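You operate a simulated robot arm through the tools that you are given. There is no shell and no other tool. Be economical: measure what you need, move in short steps, check, and stop when the job is done.

Carry out the task below with a simulated robot arm. There is one attempt and no reset: what you move stays moved.

JOB
Put one of the pebbles from the drum bench top on top of the wooden block there.
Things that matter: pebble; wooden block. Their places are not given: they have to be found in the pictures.

Only the result counts: the job must be done as asked and must still hold three seconds after the hand-in. Knocking over, shifting, dropping, spilling or breaking anything else fails it.

ROBOT AND FRAMES
A 7-joint arm with a two-finger parallel gripper, fixed in place. Base frame: the origin is at the foot of the arm, x ahead of it, y to its left, z up. Units: mm, degrees, N and s.
With the tool pointing down near the work surface it reaches from about 220 to 580 mm from the base axis. Its first joint turns from -66.0 to 66.0 degrees. Payload 2.5 kg.
The tool frame sits at the grasp point between the pads (the TCP): z along the fingers, y along the line on which they close. The tips reach 23 mm beyond it. Largest opening 94 mm; finger width 38, thickness 10; the body of the gripper, 54 by 96 mm, starts 39 mm behind the TCP.
Orientation is told as [roll, pitch, yaw] about the base's x, y, z axes, in that order, counted from this pose: with the fingers straight down and closing along the base's y, the tool's x points along the base's -x, its y along +y and its z along -z.

CONTROLS
- The arm moves only by the tool apply_moves. Its argument "deltas" is a list of rows, each an object of numbers (a shift or turn left out is 0, a gripper value left out holds the last): "x", "y", "z": the shift along the tool's x, y, z in units of 200 mm (1.0 is 200 mm); "twist": the turn about the tool's z in units of 45 degrees (1.0 is 45 degrees); "jaw": the closure in counts, from 0 (fully open) to 255 (shut). In form: [{"x": .., "y": .., "z": .., "twist": .., "jaw": ..}, ...]. A call has 1 to 20 rows; each row is the pose to reach, as a shift and turn from the pose commanded when the call began, along the tool's axes at that moment. A call with a number of a shift or a turn outside -1 to 1 is refused whole. Each row takes 0.2 s and may step no farther than 50 mm and 8.6 degrees from the row before; otherwise, or with a gripper value out of range, the whole call is refused. Where a pose cannot be reached the arm comes as near as it can. A force on the tool above 40 N (or 10 N above the force at the start of the call, whichever is more), or a blocked arm, ends the call early, and 0.2 s more pass. Each finger travels about 108 mm/s and halts on what it meets, pressing with about 31 N; the grip force reading is that of the motor and also rises with nothing between the fingers. The clock runs only during rows and for 0.2 s after the last one: add rows that repeat a pose to give the fingers time. The reply holds the time, the measured pose of the TCP, the force on the tool along the base axes, the opening and the grip force, in the units named above and with some noise, and new pictures: "views" is both (left out), scene, wrist or none.
- Cameras (640 x 400 px; columns grow to the right, rows downward): "scene" is fixed at [106, -398.7, 568.1]; the picture's right is [0.93, -0.36, 0.00], its down [-0.19, -0.47, -0.86] and it looks along [0.31, 0.80, -0.51] (base axes); focal length 324 px, centre (320, 200). "wrist" rides on the gripper at [-39, 0, -44] in the tool frame; the picture's right is [0.00, -1.00, 0.00], its down [0.97, 0.00, -0.24] and it looks along [0.24, 0.00, 0.97] (tool axes); focal length 218 px, centre (320, 200).
- probe_pixels(camera, pixels): for up to 12 pixels [column, row] of the newest picture of that camera ("zoom" is the newest enlarged one), the place [x, y, z] in the base frame of the surface seen there, good to about 2 mm, but the place of the scene camera against the robot may be out by one fixed shift of up to 18 mm in any direction. The clock stands still meanwhile.
- zoom(camera, box): a new picture of the part [left, top, right, bottom] of that camera's present view, enlarged. The clock stands still meanwhile.
- close_job(): hands the job in; it is judged then, once.

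Keep the steps short. Do not move on a guess: measure, check each grasp and each placing, and mend mistakes. In all there are 60 turns and 120 pictures (those below and enlarged ones count). Leave the gripper open and the arm clear of the work at the hand-in unless told otherwise, and finish with a single line.

The tools are called by a JSON object that holds its "name" and its "arguments". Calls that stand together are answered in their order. apply_moves: Moves the arm, as the interface text tells. Its arguments: {"type":"object","properties":{"deltas":{"type":"array"},"views":{"type":"string","enum":["both","scene","wrist","none"]}},"required":["deltas"]} The other tools are called the same way: probe_pixels (camera, pixels) gives the place of the surface under pixels of a picture; zoom (camera, box) takes an enlarged picture of a part of a camera's view; close_job () hands the job in.

At the start:

```text
t: 0.0
tcp_pos: [417.2, 93.7, 229.1]
orientation: [0.0, -0.1, -0.1]
force: [-0.5, 0.2, -0.3]
finger_gap: 93.9
grip_force: 0.1
```

scene: 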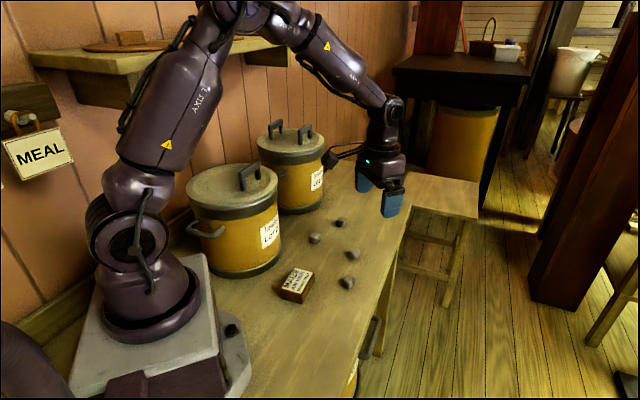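
wrist: 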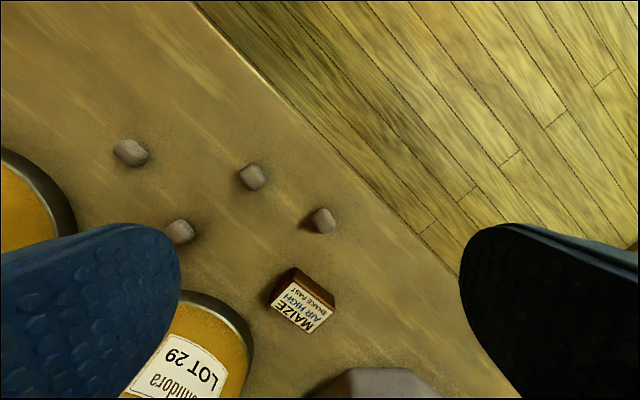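

I see four pebbles and a labelled brown block on the bench. I'll zoom both cameras before measuring.

{"name": "zoom", "arguments": {"camera": "scene", "box": [260, 200, 380, 310]}}

{"name": "zoom", "arguments": {"camera": "wrist", "box": [100, 120, 380, 400]}}

{"name": "probe_pixels", "arguments": {"camera": "wrist", "pixels": [[131, 152], [252, 176], [324, 219], [182, 231], [301, 307], [295, 272], [272, 303], [309, 332], [334, 297], [292, 282], [260, 240], [370, 250]]}}

{"name": "probe_pixels", "arguments": {"camera": "scene", "pixels": [[340, 221], [315, 237], [352, 253], [347, 281], [297, 280], [297, 295], [330, 260]]}}

```text
3.64 times, centred on (320, 255) of scene
```

zoom: 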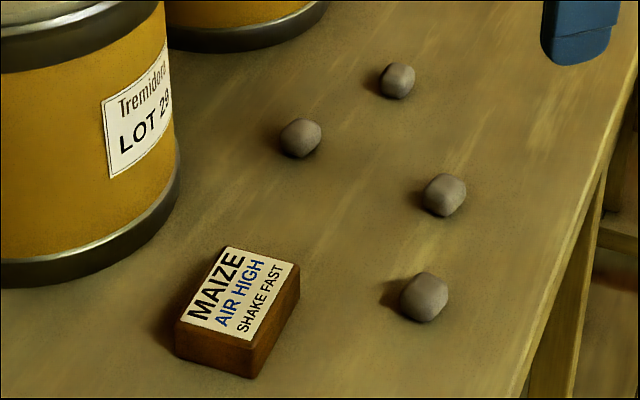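

```text
1.43 times, centred on (240, 260) of wrist
```

zoom: 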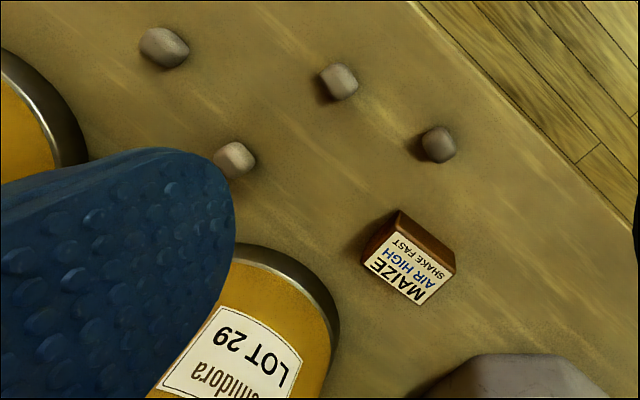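

```text
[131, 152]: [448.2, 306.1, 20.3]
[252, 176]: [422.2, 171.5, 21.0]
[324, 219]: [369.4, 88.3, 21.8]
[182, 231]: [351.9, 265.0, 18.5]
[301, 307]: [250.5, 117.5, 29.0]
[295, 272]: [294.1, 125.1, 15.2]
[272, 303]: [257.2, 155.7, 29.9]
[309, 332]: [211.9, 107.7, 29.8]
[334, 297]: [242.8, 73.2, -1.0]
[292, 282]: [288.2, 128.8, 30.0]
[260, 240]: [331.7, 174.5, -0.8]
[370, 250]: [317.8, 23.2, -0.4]
```

```text
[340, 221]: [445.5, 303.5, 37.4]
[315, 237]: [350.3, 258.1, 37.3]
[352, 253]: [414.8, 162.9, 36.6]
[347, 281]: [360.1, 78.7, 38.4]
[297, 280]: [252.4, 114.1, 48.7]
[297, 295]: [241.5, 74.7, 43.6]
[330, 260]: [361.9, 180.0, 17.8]
```

Pebble nearest the arm is at about (369, 88, top 21). The block's top is at z≈30, centred near (250, 117). Moving above the pebble to look closer, and probing the drum's edge.

{"name": "probe_pixels", "arguments": {"camera": "wrist", "pixels": [[250, 350], [240, 320], [245, 390], [190, 297], [334, 318], [311, 331], [332, 302], [274, 304], [286, 285], [380, 385]]}}

{"name": "apply_moves", "arguments": {"deltas": [{"x": 0.08, "y": -0.01, "z": 0.17}, {"x": 0.16, "y": -0.02, "z": 0.34}, {"x": 0.23, "y": -0.03, "z": 0.5}, {"x": 0.23, "y": -0.03, "z": 0.5}], "views": "wrist"}}

```text
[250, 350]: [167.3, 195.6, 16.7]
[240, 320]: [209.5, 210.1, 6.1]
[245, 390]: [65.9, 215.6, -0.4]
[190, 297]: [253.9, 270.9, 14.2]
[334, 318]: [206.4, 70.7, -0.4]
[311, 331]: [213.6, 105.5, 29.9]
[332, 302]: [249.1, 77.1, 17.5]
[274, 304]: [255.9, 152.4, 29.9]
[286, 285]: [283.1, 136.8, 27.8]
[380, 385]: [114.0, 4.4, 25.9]
```

```text
t: 1.0
tcp_pos: [372.8, 90.4, 127.6]
orientation: [-0.1, 0.0, 0.0]
force: [-0.5, -0.4, -0.2]
finger_gap: 94.2
grip_force: 0.0
```

wrist: 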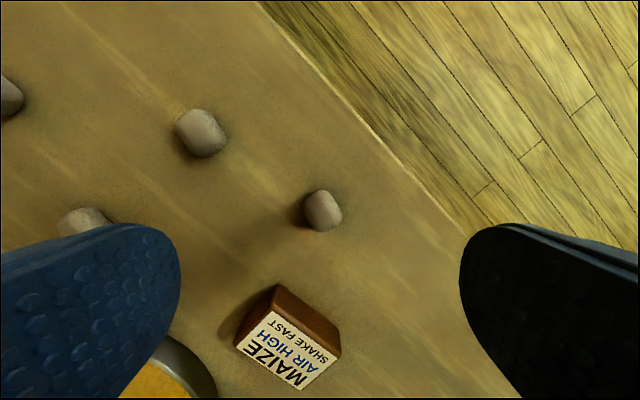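

The pebble is at pixel (322,210). Zooming to see its shape and measure its edges.

{"name": "zoom", "arguments": {"camera": "wrist", "box": [280, 180, 360, 240]}}

{"name": "probe_pixels", "arguments": {"camera": "wrist", "pixels": [[322, 205], [306, 206], [340, 212], [318, 192], [326, 228], [322, 212], [330, 205], [312, 218], [277, 289], [236, 347], [303, 388], [339, 351]]}}

```text
6.67 times, centred on (320, 210) of wrist
```

zoom: 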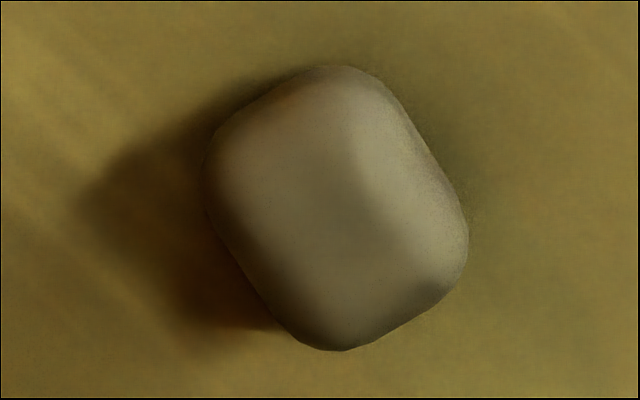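

```text
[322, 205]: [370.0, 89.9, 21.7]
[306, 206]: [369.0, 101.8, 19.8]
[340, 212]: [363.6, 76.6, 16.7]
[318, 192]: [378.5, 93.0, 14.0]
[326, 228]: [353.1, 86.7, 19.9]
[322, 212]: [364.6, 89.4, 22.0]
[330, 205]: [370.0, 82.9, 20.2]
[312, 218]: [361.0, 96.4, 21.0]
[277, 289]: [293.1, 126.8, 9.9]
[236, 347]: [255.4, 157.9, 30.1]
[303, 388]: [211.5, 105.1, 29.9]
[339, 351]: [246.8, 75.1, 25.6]
```

The pebble is a rounded box turned by about 30°, centre ≈ (366.5, 89). I'll twist −30° to match its flat sides and come down to z≈65.

{"name": "apply_moves", "arguments": {"deltas": [{"x": 0.01, "y": -0.002, "z": 0.08, "twist": -0.167}, {"x": 0.02, "y": -0.004, "z": 0.16, "twist": -0.334}, {"x": 0.031, "y": -0.007, "z": 0.24, "twist": -0.5}, {"x": 0.031, "y": -0.007, "z": 0.31, "twist": -0.667}, {"x": 0.031, "y": -0.007, "z": 0.31, "twist": -0.667}], "views": "wrist"}}

```text
t: 2.2
tcp_pos: [365.6, 87.2, 65.9]
orientation: [0.0, 0.0, 30.1]
force: [0.0, -0.4, -0.1]
finger_gap: 93.8
grip_force: 0.0
```

wrist: 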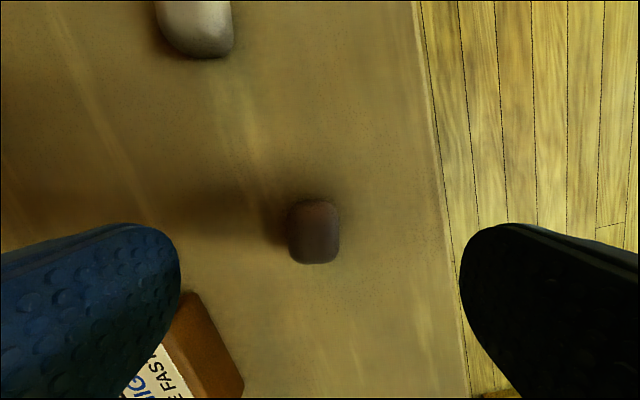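

Well aligned now. Checking the pebble's edges once more for centring.

{"name": "probe_pixels", "arguments": {"camera": "wrist", "pixels": [[290, 230], [337, 230], [314, 204], [314, 261], [314, 232]]}}

```text
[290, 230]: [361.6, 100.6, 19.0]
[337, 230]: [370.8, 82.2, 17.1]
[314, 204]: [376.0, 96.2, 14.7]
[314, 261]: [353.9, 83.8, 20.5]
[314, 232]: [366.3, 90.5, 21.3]
```

Centre ≈ (366, 91): shift +2.8 mm in tool y, −2.3 mm in tool x, and lower to z≈26 with the jaws open.

{"name": "apply_moves", "arguments": {"deltas": [{"x": -0.011, "y": 0.014, "z": 0.07}, {"x": -0.011, "y": 0.014, "z": 0.14}, {"x": -0.011, "y": 0.014, "z": 0.2}, {"x": -0.011, "y": 0.014, "z": 0.2}], "views": "wrist"}}

```text
t: 3.2
tcp_pos: [366.7, 88.4, 25.5]
orientation: [0.1, 0.0, 30.0]
force: [0.2, -0.3, 0.5]
finger_gap: 93.8
grip_force: 0.1
```

wrist: 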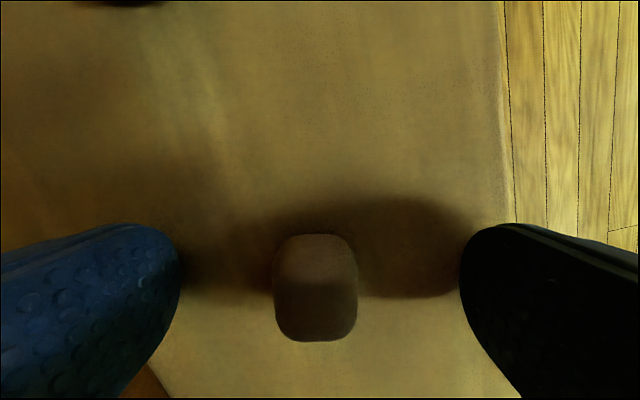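

The pebble lies between the fingers. Closing, with time to settle.

{"name": "apply_moves", "arguments": {"deltas": [{"jaw": 130}, {"jaw": 200}, {"jaw": 255}, {"jaw": 255}, {"jaw": 255}], "views": "wrist"}}

```text
t: 4.4
tcp_pos: [365.1, 89.9, 25.8]
orientation: [0.0, 0.0, 30.0]
force: [0.2, 0.0, 0.0]
finger_gap: 22.6
grip_force: 31.0
```

wrist: 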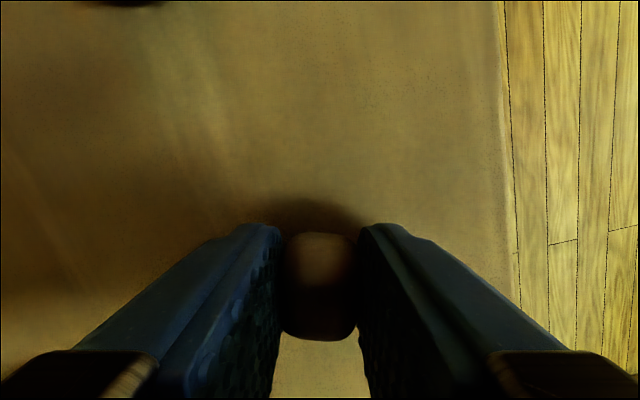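

Gripped at 22.6 mm. Lifting straight up 80 mm.

{"name": "apply_moves", "arguments": {"deltas": [{"z": -0.1}, {"z": -0.2}, {"z": -0.3}, {"z": -0.4}, {"z": -0.4}], "views": "both"}}

```text
t: 5.6
tcp_pos: [367.1, 88.5, 107.5]
orientation: [0.0, 0.0, 30.0]
force: [0.8, 0.3, -0.5]
finger_gap: 22.8
grip_force: 30.5
```

scene: 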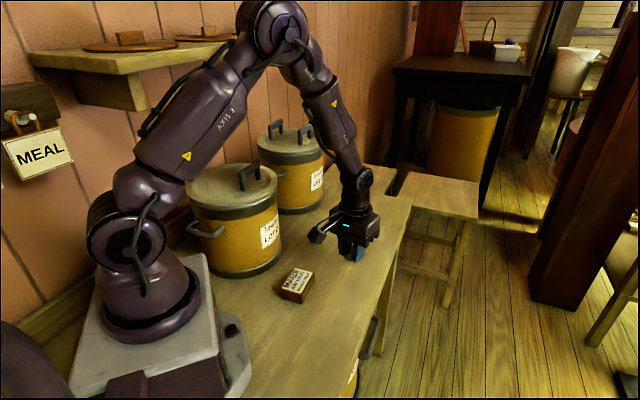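
wrist: 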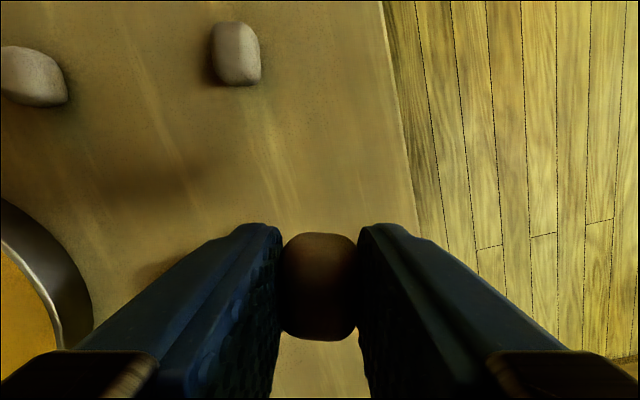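

The pebble is held. Now moving (−117, +28.5) to above the block centre (250, 117), staying at z≈107.

{"name": "apply_moves", "arguments": {"deltas": [{"x": 0.109, "y": 0.104}, {"x": 0.218, "y": 0.208}, {"x": 0.327, "y": 0.312}, {"x": 0.4355, "y": 0.416}, {"x": 0.4355, "y": 0.416}], "views": "both"}}

```text
t: 6.8
tcp_pos: [251.0, 116.2, 106.8]
orientation: [0.0, 0.0, 30.1]
force: [-0.8, 0.1, -1.2]
finger_gap: 22.6
grip_force: 31.0
```

scene: 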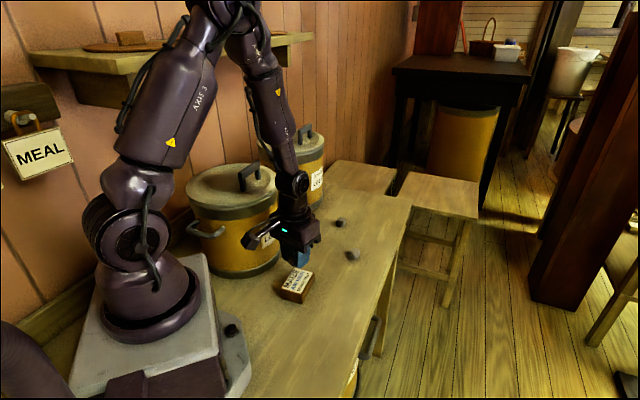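
wrist: 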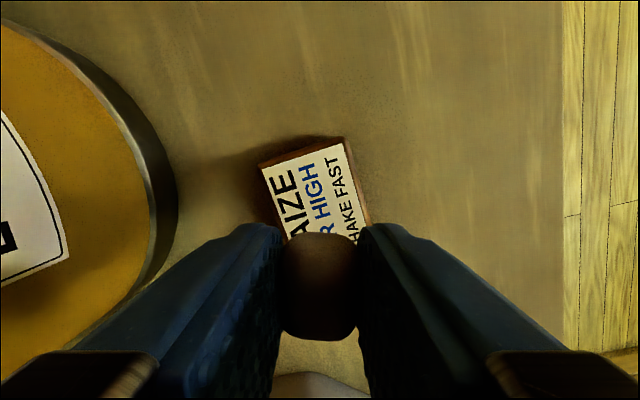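

Checking the block's visible corners and clearance to the drum from here.

{"name": "probe_pixels", "arguments": {"camera": "wrist", "pixels": [[264, 170], [342, 145], [368, 220], [280, 215], [175, 190], [172, 230], [320, 285]]}}

{"name": "zoom", "arguments": {"camera": "scene", "box": [220, 200, 340, 310]}}

```text
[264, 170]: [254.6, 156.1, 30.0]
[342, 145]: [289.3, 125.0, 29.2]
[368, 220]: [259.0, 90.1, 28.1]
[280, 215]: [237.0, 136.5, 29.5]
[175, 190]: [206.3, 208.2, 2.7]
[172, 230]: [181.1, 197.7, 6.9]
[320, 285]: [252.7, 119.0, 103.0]
```

```text
3.64 times, centred on (280, 255) of scene
```

zoom: 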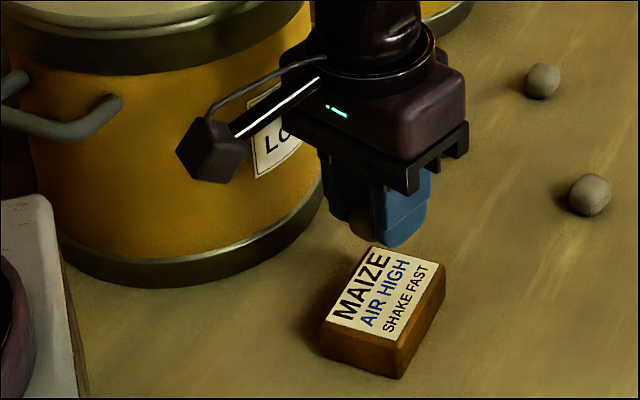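

{"name": "probe_pixels", "arguments": {"camera": "zoom", "pixels": [[205, 130], [195, 165], [235, 150], [110, 105], [300, 90], [265, 150], [120, 200]]}}

```text
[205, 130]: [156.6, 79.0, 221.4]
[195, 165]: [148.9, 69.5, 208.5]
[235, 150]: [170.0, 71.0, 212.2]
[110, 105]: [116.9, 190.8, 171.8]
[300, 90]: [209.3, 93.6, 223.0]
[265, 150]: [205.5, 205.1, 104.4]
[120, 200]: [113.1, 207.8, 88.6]
```

Clearance is ample (bracket at y≈70, drum at y≈205). Lowering 49 mm so the pebble rests about on the block top (z≈57).

{"name": "apply_moves", "arguments": {"deltas": [{"z": 0.08}, {"z": 0.16}, {"z": 0.21}, {"z": 0.235}, {"z": 0.247}, {"z": 0.247}], "views": "both"}}

```text
t: 8.2
tcp_pos: [250.1, 117.0, 59.7]
orientation: [0.0, -0.1, 30.0]
force: [-0.9, -1.1, 0.2]
finger_gap: 22.5
grip_force: 30.4
```

scene: 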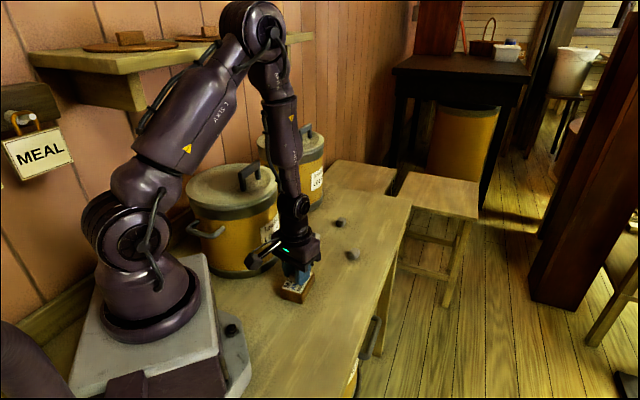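
wrist: 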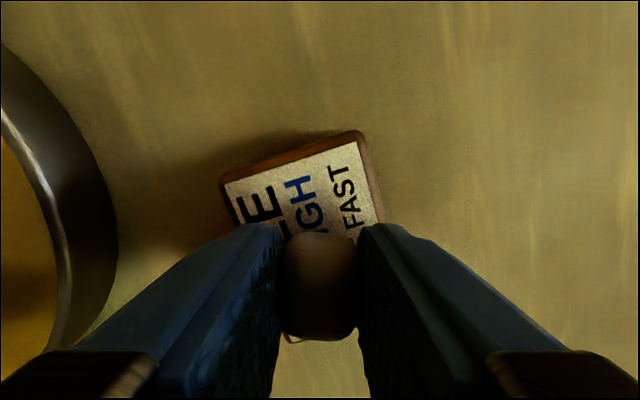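

z reads 59.7 with no contact force. Lowering 2.4 mm more.

{"name": "apply_moves", "arguments": {"deltas": [{"z": 0.006}, {"z": 0.012}, {"z": 0.012}], "views": "none"}}

```text
t: 9.0
tcp_pos: [249.9, 117.2, 55.0]
orientation: [0.0, -0.1, 30.1]
force: [-1.5, -0.4, 5.6]
finger_gap: 22.4
grip_force: 31.5
```

Force 5.6 N up: the pebble rests on the block. Easing up 0.6 mm, then opening gently.

{"name": "apply_moves", "arguments": {"deltas": [{"z": -0.003}, {"z": -0.003, "jaw": 185}, {"z": -0.003, "jaw": 165}, {"z": -0.003, "jaw": 130}, {"z": -0.003, "jaw": 100}, {"z": -0.003, "jaw": 100}], "views": "wrist"}}

```text
t: 10.4
tcp_pos: [248.4, 118.2, 56.3]
orientation: [0.0, 0.0, 29.9]
force: [-0.7, 0.1, -0.1]
finger_gap: 57.2
grip_force: 0.0
```

wrist: 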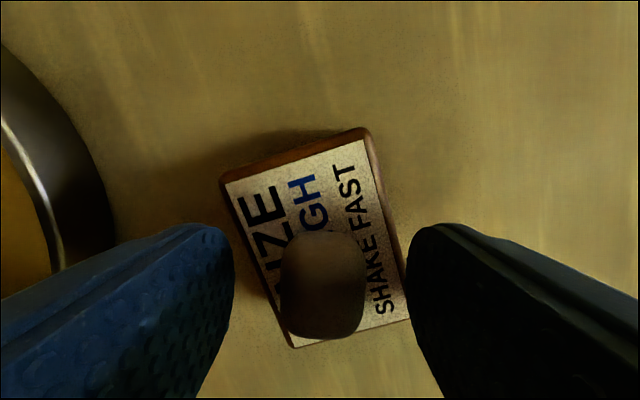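

The pebble stands free on the block. Rising straight up 110 mm while opening fully.

{"name": "apply_moves", "arguments": {"deltas": [{"z": -0.1}, {"z": -0.2}, {"z": -0.35}, {"z": -0.55, "jaw": 0}, {"z": -0.55}, {"z": -0.55}], "views": "both"}}

{"name": "zoom", "arguments": {"camera": "scene", "box": [220, 200, 340, 310]}}

```text
t: 11.8
tcp_pos: [245.7, 117.7, 168.9]
orientation: [0.0, 0.0, 30.1]
force: [-0.3, 0.1, 0.1]
finger_gap: 94.1
grip_force: 0.0
```

scene: 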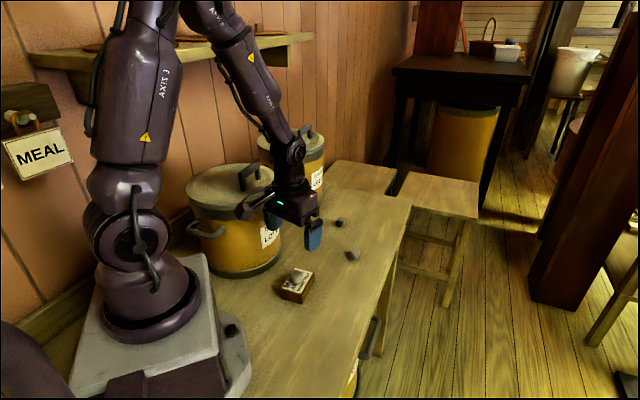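
wrist: 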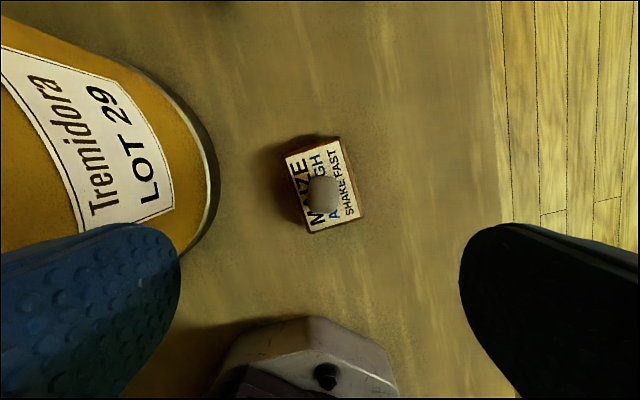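

```text
3.64 times, centred on (280, 255) of scene
```

zoom: 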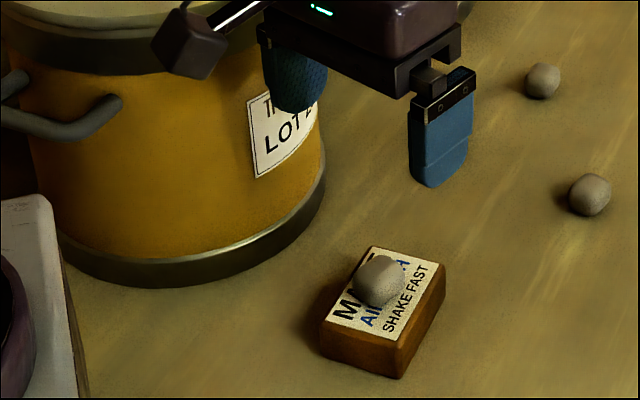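

The pebble sits well inside the block top, nothing else moved, and the gripper is open and clear. Handing in.

{"name": "close_job", "arguments": {}}

```text
The job is handed in.
```

One pebble from the bench now rests on top of the wooden block, with the gripper open and clear and nothing else seen to have moved.
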